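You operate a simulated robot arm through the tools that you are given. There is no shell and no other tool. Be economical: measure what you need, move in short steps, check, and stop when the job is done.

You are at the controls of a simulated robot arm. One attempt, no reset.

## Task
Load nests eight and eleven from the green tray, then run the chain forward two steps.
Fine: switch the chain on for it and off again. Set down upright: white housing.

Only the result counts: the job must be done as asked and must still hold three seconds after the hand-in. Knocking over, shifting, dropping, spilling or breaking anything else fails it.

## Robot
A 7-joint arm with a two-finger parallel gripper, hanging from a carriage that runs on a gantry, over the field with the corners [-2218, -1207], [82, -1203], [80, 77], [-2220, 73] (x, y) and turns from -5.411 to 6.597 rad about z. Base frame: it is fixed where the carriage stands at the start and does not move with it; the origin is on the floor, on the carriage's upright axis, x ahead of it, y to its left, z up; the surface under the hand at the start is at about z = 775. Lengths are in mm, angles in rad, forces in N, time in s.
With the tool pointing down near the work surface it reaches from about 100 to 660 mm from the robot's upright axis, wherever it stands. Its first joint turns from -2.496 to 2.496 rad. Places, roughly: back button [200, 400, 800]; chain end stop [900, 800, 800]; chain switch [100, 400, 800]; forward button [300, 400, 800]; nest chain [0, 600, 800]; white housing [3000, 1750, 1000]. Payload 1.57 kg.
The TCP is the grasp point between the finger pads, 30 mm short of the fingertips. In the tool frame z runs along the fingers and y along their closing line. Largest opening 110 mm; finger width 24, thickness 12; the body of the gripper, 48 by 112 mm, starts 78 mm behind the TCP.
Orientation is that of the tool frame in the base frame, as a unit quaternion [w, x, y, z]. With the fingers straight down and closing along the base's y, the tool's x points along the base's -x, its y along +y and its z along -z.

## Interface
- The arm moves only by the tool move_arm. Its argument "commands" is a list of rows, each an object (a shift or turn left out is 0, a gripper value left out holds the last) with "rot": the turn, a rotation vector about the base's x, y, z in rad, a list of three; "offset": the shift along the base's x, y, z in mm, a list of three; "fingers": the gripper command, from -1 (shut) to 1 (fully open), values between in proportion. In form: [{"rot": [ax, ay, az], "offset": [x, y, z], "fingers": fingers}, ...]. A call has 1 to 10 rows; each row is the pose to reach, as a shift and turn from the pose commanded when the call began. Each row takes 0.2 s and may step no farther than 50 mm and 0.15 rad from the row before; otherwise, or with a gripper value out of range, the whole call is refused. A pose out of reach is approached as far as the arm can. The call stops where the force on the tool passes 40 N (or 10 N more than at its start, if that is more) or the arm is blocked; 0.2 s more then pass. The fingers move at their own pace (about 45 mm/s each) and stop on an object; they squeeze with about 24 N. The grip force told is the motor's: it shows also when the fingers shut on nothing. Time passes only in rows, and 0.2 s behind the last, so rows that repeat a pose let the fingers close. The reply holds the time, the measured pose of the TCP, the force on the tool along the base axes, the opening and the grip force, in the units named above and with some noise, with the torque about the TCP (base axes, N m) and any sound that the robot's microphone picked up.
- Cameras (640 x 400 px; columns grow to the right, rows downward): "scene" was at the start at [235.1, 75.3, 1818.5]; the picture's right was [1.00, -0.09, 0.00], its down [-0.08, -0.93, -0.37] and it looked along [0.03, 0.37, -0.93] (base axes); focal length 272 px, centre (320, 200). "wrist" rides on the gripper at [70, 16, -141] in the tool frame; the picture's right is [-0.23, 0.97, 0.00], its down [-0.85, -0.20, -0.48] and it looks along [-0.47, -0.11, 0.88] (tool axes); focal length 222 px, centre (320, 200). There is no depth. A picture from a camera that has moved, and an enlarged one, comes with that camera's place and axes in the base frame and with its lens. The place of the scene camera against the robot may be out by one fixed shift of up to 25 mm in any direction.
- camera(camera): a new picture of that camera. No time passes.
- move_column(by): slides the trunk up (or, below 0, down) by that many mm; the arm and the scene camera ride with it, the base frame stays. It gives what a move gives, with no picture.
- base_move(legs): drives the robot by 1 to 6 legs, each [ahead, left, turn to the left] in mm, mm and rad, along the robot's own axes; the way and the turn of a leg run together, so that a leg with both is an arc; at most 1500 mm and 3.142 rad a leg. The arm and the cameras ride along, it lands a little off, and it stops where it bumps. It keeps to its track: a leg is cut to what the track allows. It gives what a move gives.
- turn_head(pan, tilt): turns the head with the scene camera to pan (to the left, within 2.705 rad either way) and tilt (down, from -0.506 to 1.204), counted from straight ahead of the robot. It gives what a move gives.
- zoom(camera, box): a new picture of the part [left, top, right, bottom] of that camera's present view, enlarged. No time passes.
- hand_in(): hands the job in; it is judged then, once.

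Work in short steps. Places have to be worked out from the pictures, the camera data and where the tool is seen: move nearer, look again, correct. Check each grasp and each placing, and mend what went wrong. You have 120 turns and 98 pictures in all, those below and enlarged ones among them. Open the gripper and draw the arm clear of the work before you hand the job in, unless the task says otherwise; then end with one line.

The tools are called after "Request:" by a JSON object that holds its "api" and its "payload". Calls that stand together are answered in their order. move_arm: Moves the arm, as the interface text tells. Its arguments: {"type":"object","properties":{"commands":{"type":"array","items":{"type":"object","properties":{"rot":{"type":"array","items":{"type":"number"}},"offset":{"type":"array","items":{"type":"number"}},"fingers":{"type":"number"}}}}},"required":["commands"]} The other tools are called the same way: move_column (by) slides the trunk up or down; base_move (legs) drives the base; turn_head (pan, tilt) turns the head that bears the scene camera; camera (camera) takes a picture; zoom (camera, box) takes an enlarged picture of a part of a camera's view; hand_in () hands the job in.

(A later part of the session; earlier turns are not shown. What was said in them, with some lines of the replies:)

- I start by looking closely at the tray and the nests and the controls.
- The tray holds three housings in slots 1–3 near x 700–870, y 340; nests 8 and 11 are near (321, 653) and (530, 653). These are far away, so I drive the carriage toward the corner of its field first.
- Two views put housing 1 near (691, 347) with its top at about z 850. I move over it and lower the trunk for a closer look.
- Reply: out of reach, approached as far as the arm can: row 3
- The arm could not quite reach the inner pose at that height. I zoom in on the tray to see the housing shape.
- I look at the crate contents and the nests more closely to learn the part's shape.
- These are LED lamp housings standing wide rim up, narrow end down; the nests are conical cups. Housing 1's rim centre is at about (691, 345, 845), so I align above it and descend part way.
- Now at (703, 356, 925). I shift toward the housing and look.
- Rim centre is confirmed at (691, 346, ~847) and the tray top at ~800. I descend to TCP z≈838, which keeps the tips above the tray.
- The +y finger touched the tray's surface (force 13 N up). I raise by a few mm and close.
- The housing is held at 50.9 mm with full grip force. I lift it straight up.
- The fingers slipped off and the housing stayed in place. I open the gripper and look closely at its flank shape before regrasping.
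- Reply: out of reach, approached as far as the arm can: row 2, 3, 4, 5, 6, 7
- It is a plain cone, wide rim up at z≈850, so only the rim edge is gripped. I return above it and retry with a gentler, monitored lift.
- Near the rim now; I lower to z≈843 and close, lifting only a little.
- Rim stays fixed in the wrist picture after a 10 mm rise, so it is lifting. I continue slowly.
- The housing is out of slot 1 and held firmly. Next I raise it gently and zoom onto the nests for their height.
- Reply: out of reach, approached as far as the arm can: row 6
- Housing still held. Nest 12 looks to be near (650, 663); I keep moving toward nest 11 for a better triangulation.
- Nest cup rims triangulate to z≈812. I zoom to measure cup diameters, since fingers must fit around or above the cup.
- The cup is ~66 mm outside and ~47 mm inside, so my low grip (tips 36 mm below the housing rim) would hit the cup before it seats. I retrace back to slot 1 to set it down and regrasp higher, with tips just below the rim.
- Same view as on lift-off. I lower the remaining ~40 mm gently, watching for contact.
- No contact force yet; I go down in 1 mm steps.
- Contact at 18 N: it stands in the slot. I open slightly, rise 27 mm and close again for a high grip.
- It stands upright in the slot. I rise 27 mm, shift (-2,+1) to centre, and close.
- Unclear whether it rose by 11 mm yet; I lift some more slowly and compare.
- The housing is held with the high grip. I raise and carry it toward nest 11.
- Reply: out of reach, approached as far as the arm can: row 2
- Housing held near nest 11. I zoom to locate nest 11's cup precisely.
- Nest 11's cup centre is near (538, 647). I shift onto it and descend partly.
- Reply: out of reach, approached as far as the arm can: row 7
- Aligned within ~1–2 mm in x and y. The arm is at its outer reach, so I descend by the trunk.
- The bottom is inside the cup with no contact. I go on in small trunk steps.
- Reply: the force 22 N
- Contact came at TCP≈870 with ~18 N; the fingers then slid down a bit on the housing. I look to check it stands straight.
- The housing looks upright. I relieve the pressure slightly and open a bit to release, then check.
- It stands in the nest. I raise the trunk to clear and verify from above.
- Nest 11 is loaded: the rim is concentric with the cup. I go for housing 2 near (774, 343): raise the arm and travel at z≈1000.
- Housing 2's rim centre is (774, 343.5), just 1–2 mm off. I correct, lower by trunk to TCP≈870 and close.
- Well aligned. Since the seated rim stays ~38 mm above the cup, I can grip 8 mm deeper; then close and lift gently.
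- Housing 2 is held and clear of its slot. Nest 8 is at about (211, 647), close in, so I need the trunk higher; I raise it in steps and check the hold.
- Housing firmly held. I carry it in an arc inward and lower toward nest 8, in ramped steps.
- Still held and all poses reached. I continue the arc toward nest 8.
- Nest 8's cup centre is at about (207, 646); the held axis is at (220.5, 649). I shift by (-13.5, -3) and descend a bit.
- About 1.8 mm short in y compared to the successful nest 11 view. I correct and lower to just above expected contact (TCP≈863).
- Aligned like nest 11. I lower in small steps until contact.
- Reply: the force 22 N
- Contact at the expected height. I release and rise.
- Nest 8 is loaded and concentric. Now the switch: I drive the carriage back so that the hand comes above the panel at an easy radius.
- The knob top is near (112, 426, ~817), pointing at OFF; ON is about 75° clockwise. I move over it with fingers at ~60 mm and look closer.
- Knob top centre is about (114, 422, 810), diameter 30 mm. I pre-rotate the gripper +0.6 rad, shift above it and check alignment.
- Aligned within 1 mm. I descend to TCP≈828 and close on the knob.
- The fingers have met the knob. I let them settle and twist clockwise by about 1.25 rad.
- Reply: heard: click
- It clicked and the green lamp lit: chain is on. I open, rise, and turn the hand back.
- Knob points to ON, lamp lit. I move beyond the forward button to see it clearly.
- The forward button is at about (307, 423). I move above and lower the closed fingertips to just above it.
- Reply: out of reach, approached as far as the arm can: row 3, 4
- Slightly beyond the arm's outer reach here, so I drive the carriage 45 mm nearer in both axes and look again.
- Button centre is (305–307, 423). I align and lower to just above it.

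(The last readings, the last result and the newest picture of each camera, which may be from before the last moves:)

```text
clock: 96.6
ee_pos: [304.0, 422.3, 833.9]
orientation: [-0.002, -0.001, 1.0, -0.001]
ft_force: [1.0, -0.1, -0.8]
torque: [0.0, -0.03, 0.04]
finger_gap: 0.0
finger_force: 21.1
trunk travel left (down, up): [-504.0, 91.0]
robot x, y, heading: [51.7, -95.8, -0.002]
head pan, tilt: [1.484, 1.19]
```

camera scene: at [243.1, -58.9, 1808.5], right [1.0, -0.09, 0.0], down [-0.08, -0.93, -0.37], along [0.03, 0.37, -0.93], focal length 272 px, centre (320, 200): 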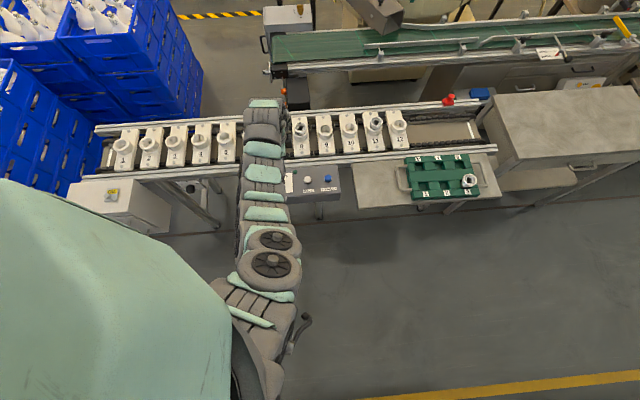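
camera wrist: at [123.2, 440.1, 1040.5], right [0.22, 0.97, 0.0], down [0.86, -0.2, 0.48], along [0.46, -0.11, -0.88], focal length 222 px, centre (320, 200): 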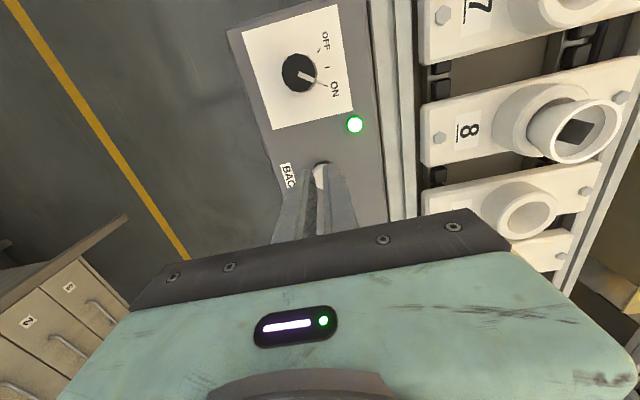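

Request:
{"api": "move_arm", "payload": {"commands": [{"offset": [0, 0, -1.5]}, {"offset": [0, 0, -3]}]}}

Request:
{"api": "zoom", "payload": {"camera": "wrist", "box": [220, 50, 440, 240]}}

```text
clock: 97.2
ee_pos: [304.6, 425.0, 830.6]
orientation: [-0.002, 0.0, 1.0, 0.0]
ft_force: [0.1, 0.1, 0.0]
torque: [0.02, -0.01, 0.01]
finger_gap: 0.0
finger_force: 21.0
trunk travel left (down, up): [-504.0, 91.0]
robot x, y, heading: [47.2, -90.5, 0.005]
head pan, tilt: [1.484, 1.19]
```

```text
2.11 times, centred on (330, 145) of wrist
camera zoom: at [235.2, 440.2, 971.8], right [0.23, 0.97, 0.0], down [0.86, -0.2, 0.48], along [0.46, -0.11, -0.88], focal length 468 px, centre (299, 316)
```

zoom: 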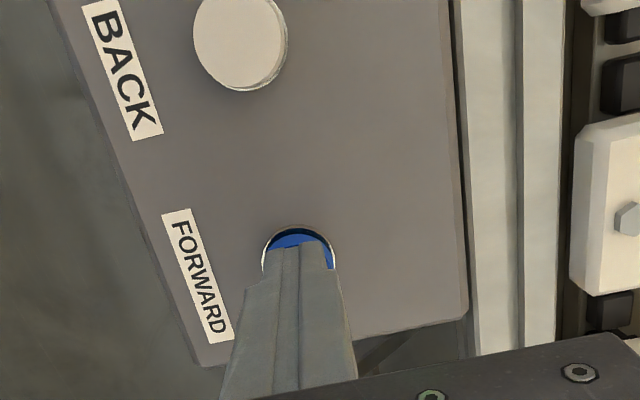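

No contact yet; I continue down slowly until the button clicks.

Request:
{"api": "move_arm", "payload": {"commands": [{"offset": [0.5, 0, -1]}, {"offset": [0.5, 0, -2]}, {"offset": [0.5, 0, -3]}]}}

```text
clock: 98.0
ee_pos: [305.2, 424.6, 828.8]
orientation: [-0.002, 0.0, 1.0, -0.001]
ft_force: [-0.3, 0.4, 0.5]
torque: [-0.02, -0.01, 0.01]
finger_gap: 0.0
finger_force: 21.2
trunk travel left (down, up): [-504.0, 91.0]
robot x, y, heading: [52.9, -88.8, -0.003]
head pan, tilt: [1.484, 1.19]
```

Request:
{"api": "move_arm", "payload": {"commands": [{"offset": [0, 0, -1]}, {"offset": [0, 0, -2]}]}}

```text
clock: 98.6
ee_pos: [306.5, 422.5, 825.6]
orientation: [-0.002, -0.001, 1.0, -0.001]
ft_force: [-0.1, 1.1, 1.1]
torque: [-0.03, 0.04, 0.0]
finger_gap: 0.0
finger_force: 21.0
trunk travel left (down, up): [-504.0, 91.0]
robot x, y, heading: [52.0, -91.1, -0.003]
head pan, tilt: [1.484, 1.19]
heard: click
```

A click was heard. I release the button by rising and look whether the chain moved one step.

Request:
{"api": "move_arm", "payload": {"commands": [{"offset": [0, 0, 6]}, {"offset": [0, 0, 12]}, {"offset": [0, 0, 12]}, {"offset": [0, 0, 12]}, {"offset": [0, 0, 12]}]}}

Request:
{"api": "camera", "payload": {"camera": "scene"}}

Request:
{"api": "camera", "payload": {"camera": "wrist"}}

```text
clock: 99.8
ee_pos: [305.0, 422.4, 838.7]
orientation: [-0.002, -0.001, 1.0, -0.001]
ft_force: [0.1, 0.2, -0.1]
torque: [-0.02, 0.0, -0.03]
finger_gap: 0.0
finger_force: 21.1
trunk travel left (down, up): [-504.0, 91.0]
robot x, y, heading: [52.6, -91.0, 0.0]
head pan, tilt: [1.484, 1.19]
```

```text
32 pictures are left
camera scene: at [286.9, -15.2, 1808.5], right [1.0, -0.09, 0.0], down [-0.08, -0.93, -0.37], along [0.03, 0.37, -0.93], focal length 272 px, centre (320, 200)
```

scene: 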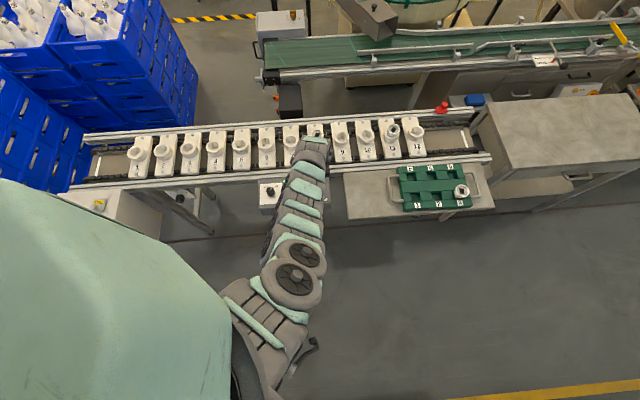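

```text
31 pictures are left
camera wrist: at [235.7, 438.9, 979.6], right [0.23, 0.97, 0.0], down [0.86, -0.2, 0.48], along [0.46, -0.11, -0.88], focal length 222 px, centre (320, 200)
```

wrist: 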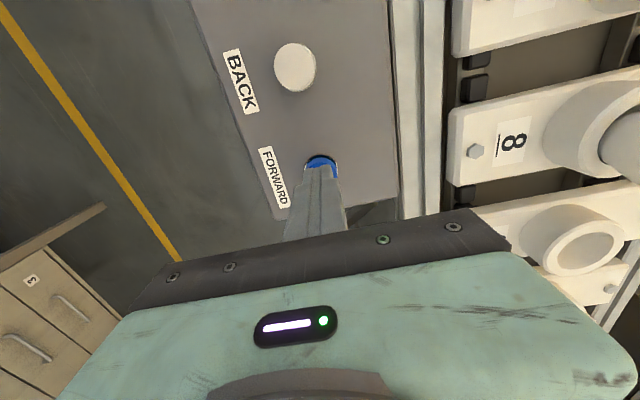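

The chain advanced about one pitch. I wait a second to be sure it has stopped, comparing the view.

Request:
{"api": "move_arm", "payload": {"commands": [{"offset": [0, 0, 0]}, {"offset": [0, 0, 0]}, {"offset": [0, 0, 0]}, {"offset": [0, 0, 0]}, {"offset": [0, 0, 0]}]}}

Request:
{"api": "camera", "payload": {"camera": "wrist"}}

```text
clock: 101.0
ee_pos: [305.4, 421.9, 838.9]
orientation: [-0.002, -0.001, 1.0, -0.001]
ft_force: [0.0, 0.0, 0.1]
torque: [0.01, -0.02, 0.02]
finger_gap: 0.1
finger_force: 20.5
trunk travel left (down, up): [-504.0, 91.0]
robot x, y, heading: [52.4, -89.8, 0.005]
head pan, tilt: [1.484, 1.19]
```

```text
30 pictures are left
camera wrist: at [235.7, 439.0, 979.6], right [0.23, 0.97, 0.0], down [0.86, -0.2, 0.48], along [0.46, -0.11, -0.88], focal length 222 px, centre (320, 200)
```

wrist: 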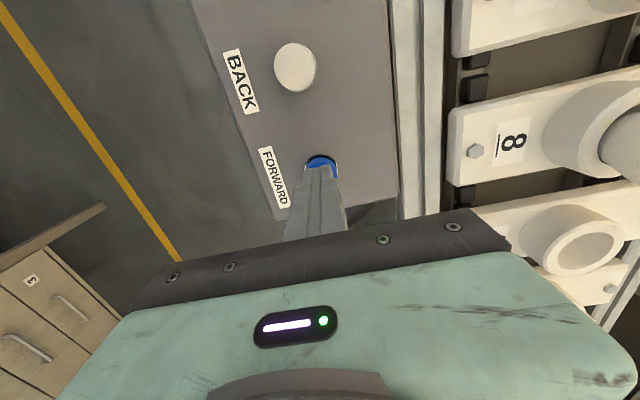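

The chain is at rest one step on (nest 8 at x≈317). I press the forward button a second time.

Request:
{"api": "move_arm", "payload": {"commands": [{"offset": [0, 0, -5]}, {"offset": [0, 0, -9]}, {"offset": [0, 0, -11]}, {"offset": [0, 0, -13]}]}}

```text
clock: 102.0
ee_pos: [304.9, 422.6, 824.4]
orientation: [-0.001, 0.0, 1.0, -0.002]
ft_force: [-0.4, 2.1, 1.2]
torque: [0.08, -0.01, 0.03]
finger_gap: 0.0
finger_force: 21.2
trunk travel left (down, up): [-504.0, 91.0]
robot x, y, heading: [50.0, -92.3, 0.001]
head pan, tilt: [1.484, 1.19]
heard: click
```

One click again. I rise, let the chain finish, and check.

Request:
{"api": "move_arm", "payload": {"commands": [{"offset": [0, 0, 8]}, {"offset": [0, 0, 25]}, {"offset": [0, 0, 50]}, {"offset": [-20, 0, 70]}, {"offset": [-40, 0, 75]}, {"offset": [-60, 0, 75]}, {"offset": [-80, 0, 75]}, {"offset": [-100, 0, 75]}]}}

Request:
{"api": "camera", "payload": {"camera": "scene"}}

Request:
{"api": "camera", "payload": {"camera": "wrist"}}

```text
clock: 103.8
ee_pos: [204.5, 424.1, 900.1]
orientation: [-0.002, -0.001, 1.0, -0.001]
ft_force: [1.0, 0.2, -0.4]
torque: [0.01, 0.02, -0.03]
finger_gap: 0.1
finger_force: 21.2
trunk travel left (down, up): [-504.0, 91.0]
robot x, y, heading: [54.3, -94.6, 0.003]
head pan, tilt: [1.484, 1.19]
```

```text
29 pictures are left
camera scene: at [286.9, -15.2, 1808.5], right [1.0, -0.09, 0.0], down [-0.08, -0.93, -0.37], along [0.03, 0.37, -0.93], focal length 272 px, centre (320, 200)
```

scene: 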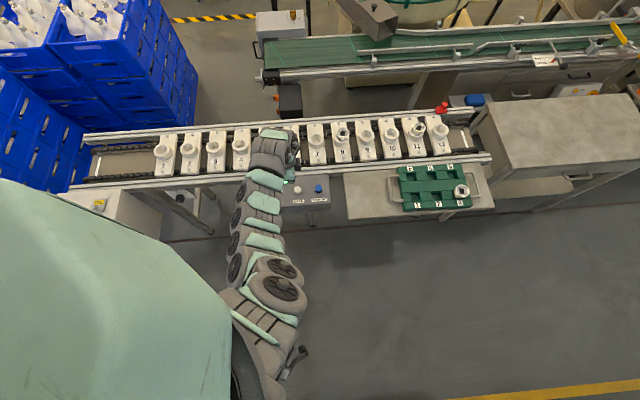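

```text
28 pictures are left
camera wrist: at [134.7, 440.9, 1040.8], right [0.23, 0.97, 0.0], down [0.86, -0.2, 0.48], along [0.46, -0.11, -0.88], focal length 222 px, centre (320, 200)
```

wrist: 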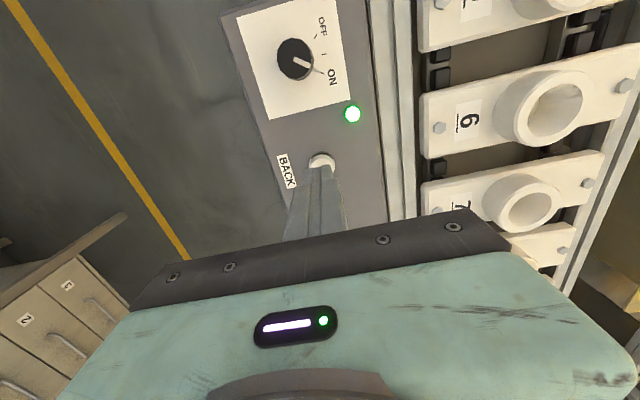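

The chain has advanced exactly two steps (nest 6 is where 8 was). Now to switch off: carriage back to its former spot, then above the knob with the fingers opened.

Request:
{"api": "base_move", "payload": {"legs": [[-45, -45, 0]]}}

Request:
{"api": "move_arm", "payload": {"commands": [{"offset": [-15, 15, 0], "rot": [0, 0, -0.12], "fingers": 0.1}, {"offset": [-30, 30, 0], "rot": [0, 0, -0.24]}, {"offset": [-46, 43, -10], "rot": [0, 0, -0.36]}, {"offset": [-46, 43, -25], "rot": [0, 0, -0.48]}, {"offset": [-46, 43, -38], "rot": [0, 0, -0.6]}, {"offset": [-46, 43, -38], "rot": [0, 0, -0.65]}, {"offset": [-46, 43, -38], "rot": [0, 0, -0.65]}]}}

Request:
{"api": "zoom", "payload": {"camera": "wrist", "box": [220, 90, 420, 230]}}

```text
clock: 104.8
ee_pos: [160.4, 378.3, 899.2]
orientation: [-0.002, -0.001, 1.0, -0.001]
ft_force: [-0.8, 0.4, -0.2]
torque: [0.01, 0.0, 0.03]
finger_gap: 0.0
finger_force: 21.0
trunk travel left (down, up): [-504.0, 91.0]
robot x, y, heading: [9.1, -134.5, 0.004]
head pan, tilt: [1.484, 1.19]
```

```text
clock: 106.4
ee_pos: [113.6, 423.1, 863.8]
orientation: [-0.002, 0.32, 0.948, -0.001]
ft_force: [-0.7, 0.0, -0.3]
torque: [-0.02, 0.0, 0.03]
finger_gap: 60.5
finger_force: 0.0
trunk travel left (down, up): [-504.0, 91.0]
robot x, y, heading: [6.6, -133.7, 0.006]
head pan, tilt: [1.484, 1.19]
```

```text
2.86 times, centred on (320, 160) of wrist
camera zoom: at [68.1, 477.4, 1003.6], right [0.77, 0.64, 0.0], down [0.56, -0.68, 0.48], along [0.3, -0.37, -0.88], focal length 635 px, centre (320, 314)
```

zoom: 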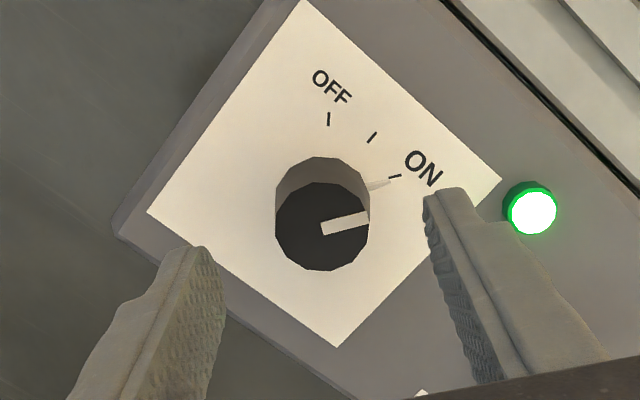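

Aligned as before. I descend, close on the knob and let it settle.

Request:
{"api": "move_arm", "payload": {"commands": [{"offset": [0, 0, -12]}, {"offset": [0, 0, -24]}, {"offset": [0, 0, -35]}, {"offset": [0, 0, -35], "fingers": -1}, {"offset": [0, 0, -35]}, {"offset": [0, 0, -35]}, {"offset": [0, 0, -35]}, {"offset": [0, 0, -35]}, {"offset": [0, 0, -35]}]}}

Request:
{"api": "move_arm", "payload": {"commands": [{"rot": [0, 0, 0.13]}, {"rot": [0, 0, 0.26]}, {"rot": [0, 0, 0.39]}, {"rot": [0, 0, 0.52]}, {"rot": [0, 0, 0.65]}, {"rot": [0, 0, 0.78]}, {"rot": [0, 0, 0.91]}, {"rot": [0, 0, 1.04]}, {"rot": [0, 0, 1.17]}, {"rot": [0, 0, 1.3]}]}}

Request:
{"api": "zoom", "payload": {"camera": "wrist", "box": [220, 90, 420, 230]}}

```text
clock: 108.4
ee_pos: [113.4, 420.5, 829.5]
orientation: [-0.002, 0.319, 0.948, 0.0]
ft_force: [5.0, 5.1, -4.4]
torque: [0.24, -0.01, 0.01]
finger_gap: 33.8
finger_force: 41.6
trunk travel left (down, up): [-504.0, 91.0]
robot x, y, heading: [8.0, -136.7, 0.001]
head pan, tilt: [1.484, 1.19]
```

```text
clock: 109.0
ee_pos: [114.9, 422.6, 830.5]
orientation: [-0.004, 0.205, 0.979, 0.003]
ft_force: [2.5, 14.7, -12.9]
torque: [0.57, -0.04, 0.03]
finger_gap: 33.7
finger_force: 41.4
out of reach, approached as far as the arm can: row 1, 2
trunk travel left (down, up): [-504.0, 91.0]
robot x, y, heading: [5.3, -136.2, -0.002]
head pan, tilt: [1.484, 1.19]
stopped in row 3: the force on the tool passed its limit at 50 N (the readings are from after the stop); the commanded pose is now the measured one
```

```text
2.86 times, centred on (320, 160) of wrist
camera zoom: at [57.3, 463.9, 972.1], right [0.6, 0.8, 0.0], down [0.71, -0.53, 0.47], along [0.38, -0.28, -0.88], focal length 635 px, centre (320, 314)
```

zoom: 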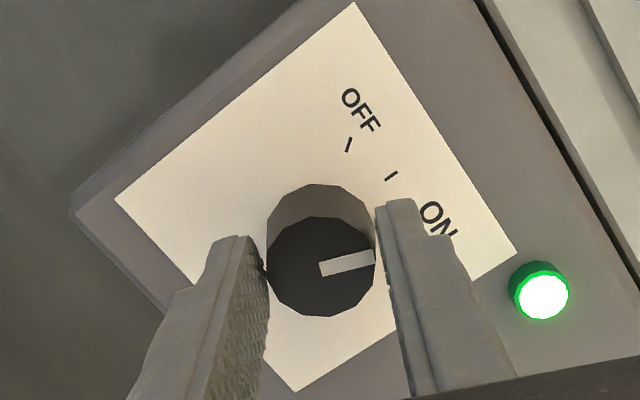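

The twist began (0.24 rad) but stopped on force from a reach limit. The commanded pose is reset, so I continue the twist in smaller steps, starting by easing the force.

Request:
{"api": "move_arm", "payload": {"commands": [{"rot": [0, 0, 0.08], "offset": [-0.5, -1, 0]}, {"rot": [0, 0, 0.16], "offset": [-0.5, -1, 0]}, {"rot": [0, 0, 0.24], "offset": [-0.5, -1, 0]}, {"rot": [0, 0, 0.32], "offset": [-0.5, -1, 0]}]}}

```text
clock: 109.6
ee_pos: [113.9, 421.2, 830.3]
orientation: [-0.004, 0.153, 0.988, 0.004]
ft_force: [1.4, 13.3, -15.1]
torque: [0.42, 0.13, 0.01]
finger_gap: 33.5
finger_force: 40.9
trunk travel left (down, up): [-504.0, 91.0]
robot x, y, heading: [7.6, -134.3, 0.001]
head pan, tilt: [1.484, 1.19]
stopped in row 2: the force on the tool passed its limit at 44 N (the readings are from after the stop); the commanded pose is now the measured one
```

Clamped misalignment causes the force spikes. I open to release the strain, re-centre and regrasp.

Request:
{"api": "move_arm", "payload": {"commands": [{"fingers": -0.2}, {"fingers": -0.1}, {"fingers": -0.1}]}}

Request:
{"api": "zoom", "payload": {"camera": "wrist", "box": [220, 90, 420, 230]}}

```text
clock: 110.4
ee_pos: [113.5, 419.3, 829.4]
orientation: [-0.003, 0.152, 0.988, 0.003]
ft_force: [0.7, -0.1, 0.3]
torque: [-0.02, 0.0, -0.02]
finger_gap: 49.7
finger_force: 0.1
trunk travel left (down, up): [-504.0, 91.0]
robot x, y, heading: [6.9, -137.8, 0.006]
head pan, tilt: [1.484, 1.19]
```

```text
2.86 times, centred on (320, 160) of wrist
camera zoom: at [52.8, 454.3, 971.0], right [0.51, 0.86, 0.0], down [0.76, -0.45, 0.47], along [0.41, -0.24, -0.88], focal length 635 px, centre (320, 314)
```

zoom: 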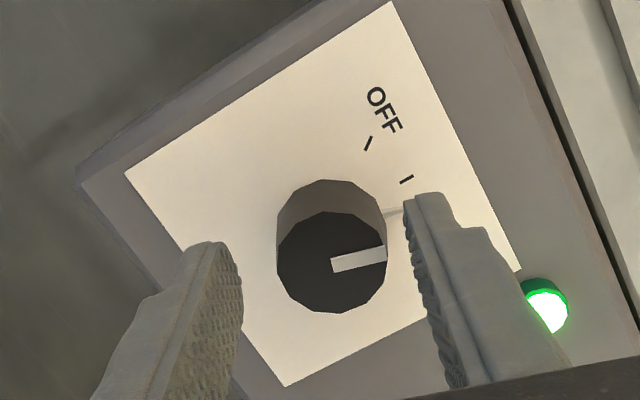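

The knob is between ON and mid. I re-centre by (+1, +2.5, -1), regrasp, and continue the twist.

Request:
{"api": "move_arm", "payload": {"commands": [{"offset": [1, 2.5, -1]}, {"offset": [1, 2.5, -1]}, {"offset": [1, 2.5, -1], "fingers": -1}, {"offset": [1, 2.5, -1]}, {"offset": [1, 2.5, -1]}, {"offset": [1, 2.5, -1]}]}}

Request:
{"api": "move_arm", "payload": {"commands": [{"rot": [0, 0, 0.1]}, {"rot": [0, 0, 0.2]}, {"rot": [0, 0, 0.3]}, {"rot": [0, 0, 0.4]}, {"rot": [0, 0, 0.5]}, {"rot": [0, 0, 0.6]}, {"rot": [0, 0, 0.7]}, {"rot": [0, 0, 0.8]}, {"rot": [0, 0, 0.9]}, {"rot": [0, 0, 0.98]}]}}

Request:
{"api": "zoom", "payload": {"camera": "wrist", "box": [220, 90, 420, 230]}}

```text
clock: 111.8
ee_pos: [115.4, 421.6, 829.2]
orientation: [-0.004, 0.152, 0.988, 0.003]
ft_force: [1.8, 3.0, -3.0]
torque: [-0.1, 0.12, 0.01]
finger_gap: 33.9
finger_force: 41.3
trunk travel left (down, up): [-504.0, 91.0]
robot x, y, heading: [5.6, -133.9, 0.001]
head pan, tilt: [1.484, 1.19]
```

```text
clock: 113.6
ee_pos: [116.4, 421.2, 829.1]
orientation: [-0.004, -0.235, 0.972, 0.003]
ft_force: [2.1, 11.5, -18.7]
torque: [0.34, 0.04, 0.01]
finger_gap: 34.0
finger_force: 41.2
trunk travel left (down, up): [-504.0, 91.0]
robot x, y, heading: [8.7, -132.6, -0.003]
head pan, tilt: [1.484, 1.19]
heard: click
stopped in row 9: the force on the tool passed its limit at 41 N (the readings are from after the stop); the commanded pose is now the measured one
```

```text
2.86 times, centred on (320, 160) of wrist
camera zoom: at [46.7, 404.5, 970.6], right [-0.24, 0.97, 0.01], down [0.86, 0.21, 0.47], along [0.46, 0.12, -0.88], focal length 635 px, centre (320, 314)
```

zoom: 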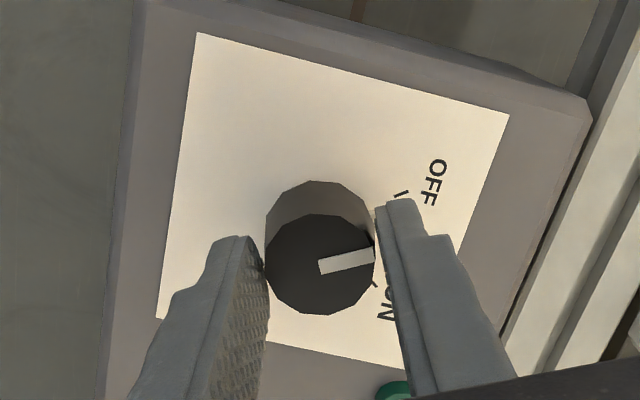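

It clicked and the lamp is dark. I release and look where the pointer stands.

Request:
{"api": "move_arm", "payload": {"commands": [{"fingers": -0.2}, {"fingers": -0.1}, {"fingers": -0.1}]}}

Request:
{"api": "zoom", "payload": {"camera": "wrist", "box": [220, 90, 420, 230]}}

```text
clock: 114.4
ee_pos: [114.9, 420.9, 829.9]
orientation: [-0.004, -0.235, 0.972, 0.002]
ft_force: [0.5, 0.3, -0.1]
torque: [-0.06, -0.02, -0.04]
finger_gap: 49.2
finger_force: 0.1
trunk travel left (down, up): [-504.0, 91.0]
robot x, y, heading: [6.3, -133.2, -0.003]
head pan, tilt: [1.484, 1.19]
```

```text
2.86 times, centred on (320, 160) of wrist
camera zoom: at [46.6, 403.4, 970.5], right [-0.24, 0.97, 0.0], down [0.86, 0.21, 0.47], along [0.46, 0.12, -0.88], focal length 635 px, centre (320, 314)
```

zoom: 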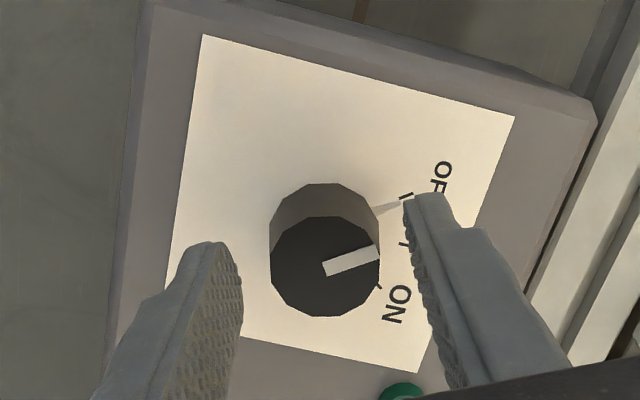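

The lamp is off and the pointer is near the OFF mark. I rise and check it from above.

Request:
{"api": "move_arm", "payload": {"commands": [{"offset": [0, 0, 10], "fingers": 0.1}, {"offset": [0, 0, 35]}, {"offset": [0, 0, 50], "rot": [0, 0, -0.1]}, {"offset": [0, 0, 52], "rot": [0, 0, -0.24]}, {"offset": [0, 0, 52], "rot": [0, 0, -0.38]}, {"offset": [0, 0, 52], "rot": [0, 0, -0.47]}]}}

Request:
{"api": "zoom", "payload": {"camera": "wrist", "box": [240, 110, 380, 210]}}

```text
clock: 115.8
ee_pos: [116.0, 419.9, 881.6]
orientation: [-0.004, -0.002, 1.0, 0.001]
ft_force: [0.3, 0.0, 0.3]
torque: [-0.02, 0.0, 0.03]
finger_gap: 60.6
finger_force: 0.0
trunk travel left (down, up): [-504.0, 91.0]
robot x, y, heading: [7.7, -135.5, 0.002]
head pan, tilt: [1.484, 1.19]
```

```text
4.00 times, centred on (310, 160) of wrist
camera zoom: at [46.5, 436.8, 1022.7], right [0.22, 0.97, 0.0], down [0.86, -0.2, 0.47], along [0.46, -0.1, -0.88], focal length 888 px, centre (360, 360)
```

zoom: 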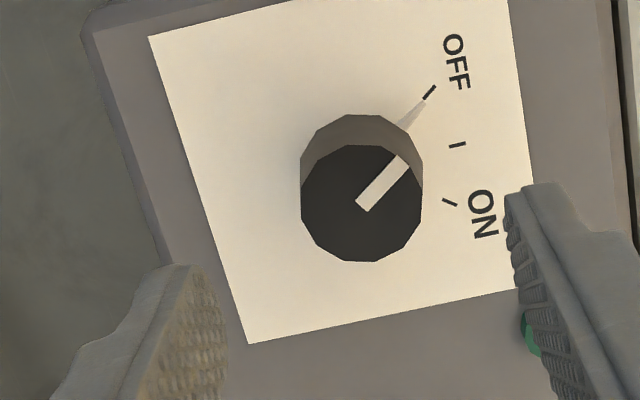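

The knob points exactly at OFF, as at the start. I open the gripper, raise clear and make a final check of the whole scene.

Request:
{"api": "move_arm", "payload": {"commands": [{"offset": [0, 0, 15], "fingers": 1}, {"offset": [0, 0, 30]}, {"offset": [0, 0, 30]}, {"offset": [0, 0, 30]}]}}

Request:
{"api": "move_column", "payload": {"by": 85}}

Request:
{"api": "base_move", "payload": {"legs": [[0, -200, 0]]}}

Request:
{"api": "camera", "payload": {"camera": "scene"}}

Request:
{"api": "zoom", "payload": {"camera": "scene", "box": [240, 60, 480, 210]}}

```text
clock: 116.8
ee_pos: [114.4, 421.9, 911.8]
orientation: [-0.003, -0.003, 1.0, 0.002]
ft_force: [0.0, -0.7, 0.0]
torque: [0.01, 0.0, 0.05]
finger_gap: 110.1
finger_force: 0.1
trunk travel left (down, up): [-504.0, 91.0]
robot x, y, heading: [6.7, -134.6, 0.001]
head pan, tilt: [1.484, 1.19]
```

```text
clock: 118.0
ee_pos: [114.4, 421.7, 995.3]
orientation: [-0.004, -0.002, 1.0, 0.002]
ft_force: [0.4, -0.4, 0.1]
torque: [-0.02, 0.0, 0.02]
finger_gap: 109.9
finger_force: 0.0
trunk travel left (down, up): [-589.0, 6.0]
robot x, y, heading: [8.5, -135.3, 0.002]
head pan, tilt: [1.484, 1.19]
```

```text
clock: 119.6
ee_pos: [115.0, 218.6, 996.3]
orientation: [-0.004, -0.002, 1.0, 0.003]
ft_force: [-0.7, 0.0, -0.3]
torque: [0.05, 0.03, -0.02]
finger_gap: 110.2
finger_force: 0.1
trunk travel left (down, up): [-589.0, 6.0]
robot x, y, heading: [7.5, -340.7, 0.004]
head pan, tilt: [1.484, 1.19]
```

```text
21 pictures are left
camera scene: at [242.5, -262.0, 1893.5], right [1.0, -0.09, 0.0], down [-0.08, -0.93, -0.37], along [0.03, 0.37, -0.93], focal length 272 px, centre (320, 200)
```

scene: 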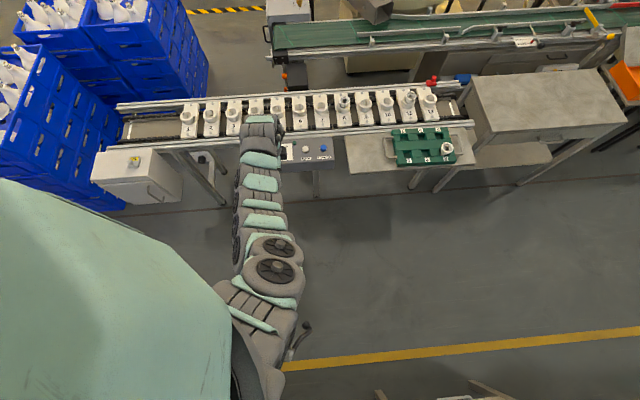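

```text
2.67 times, centred on (360, 135) of scene
camera zoom: at [242.5, -262.0, 1893.5], right [1.0, -0.09, 0.0], down [-0.08, -0.93, -0.37], along [0.03, 0.37, -0.93], focal length 724 px, centre (213, 373)
```

zoom: 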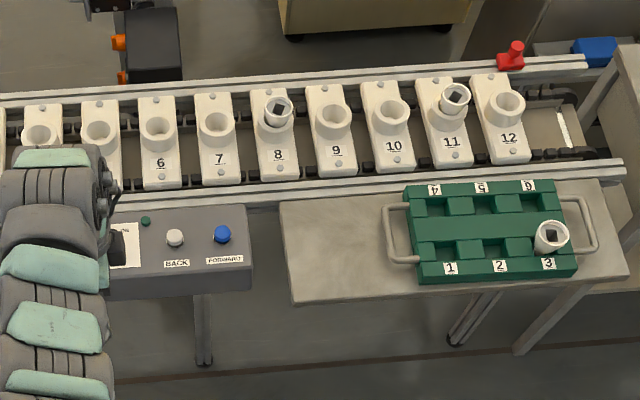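

Both housings rode along and the tray, chain and switch look right. I zoom in to confirm both stand upright.

Request:
{"api": "zoom", "payload": {"camera": "scene", "box": [310, 75, 450, 135]}}

```text
4.57 times, centred on (380, 105) of scene
camera zoom: at [242.5, -262.0, 1893.5], right [1.0, -0.09, 0.0], down [-0.08, -0.93, -0.37], along [0.03, 0.37, -0.93], focal length 1241 px, centre (46, 634)
```

zoom: 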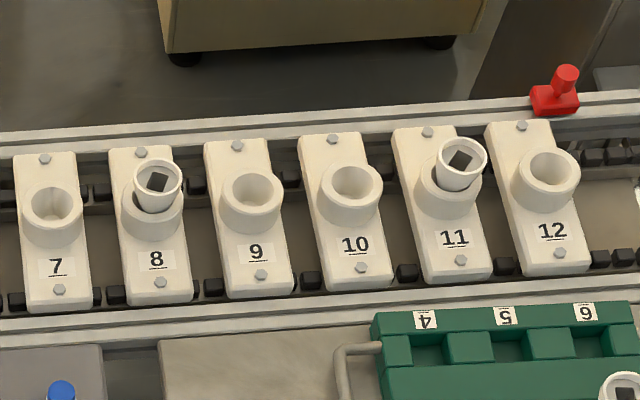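

Both housings stand upright in nests 8 and 11, the third is still in the tray, the switch is off and the arm is clear. I hand in.

Request:
{"api": "hand_in", "payload": {}}

```text
The job is handed in.
```

Nests 8 and 11 are each loaded with an upright white housing from the green tray. I switched the chain on, ran it forward two steps and switched it off again. I handed the job in with the gripper open and the arm clear.
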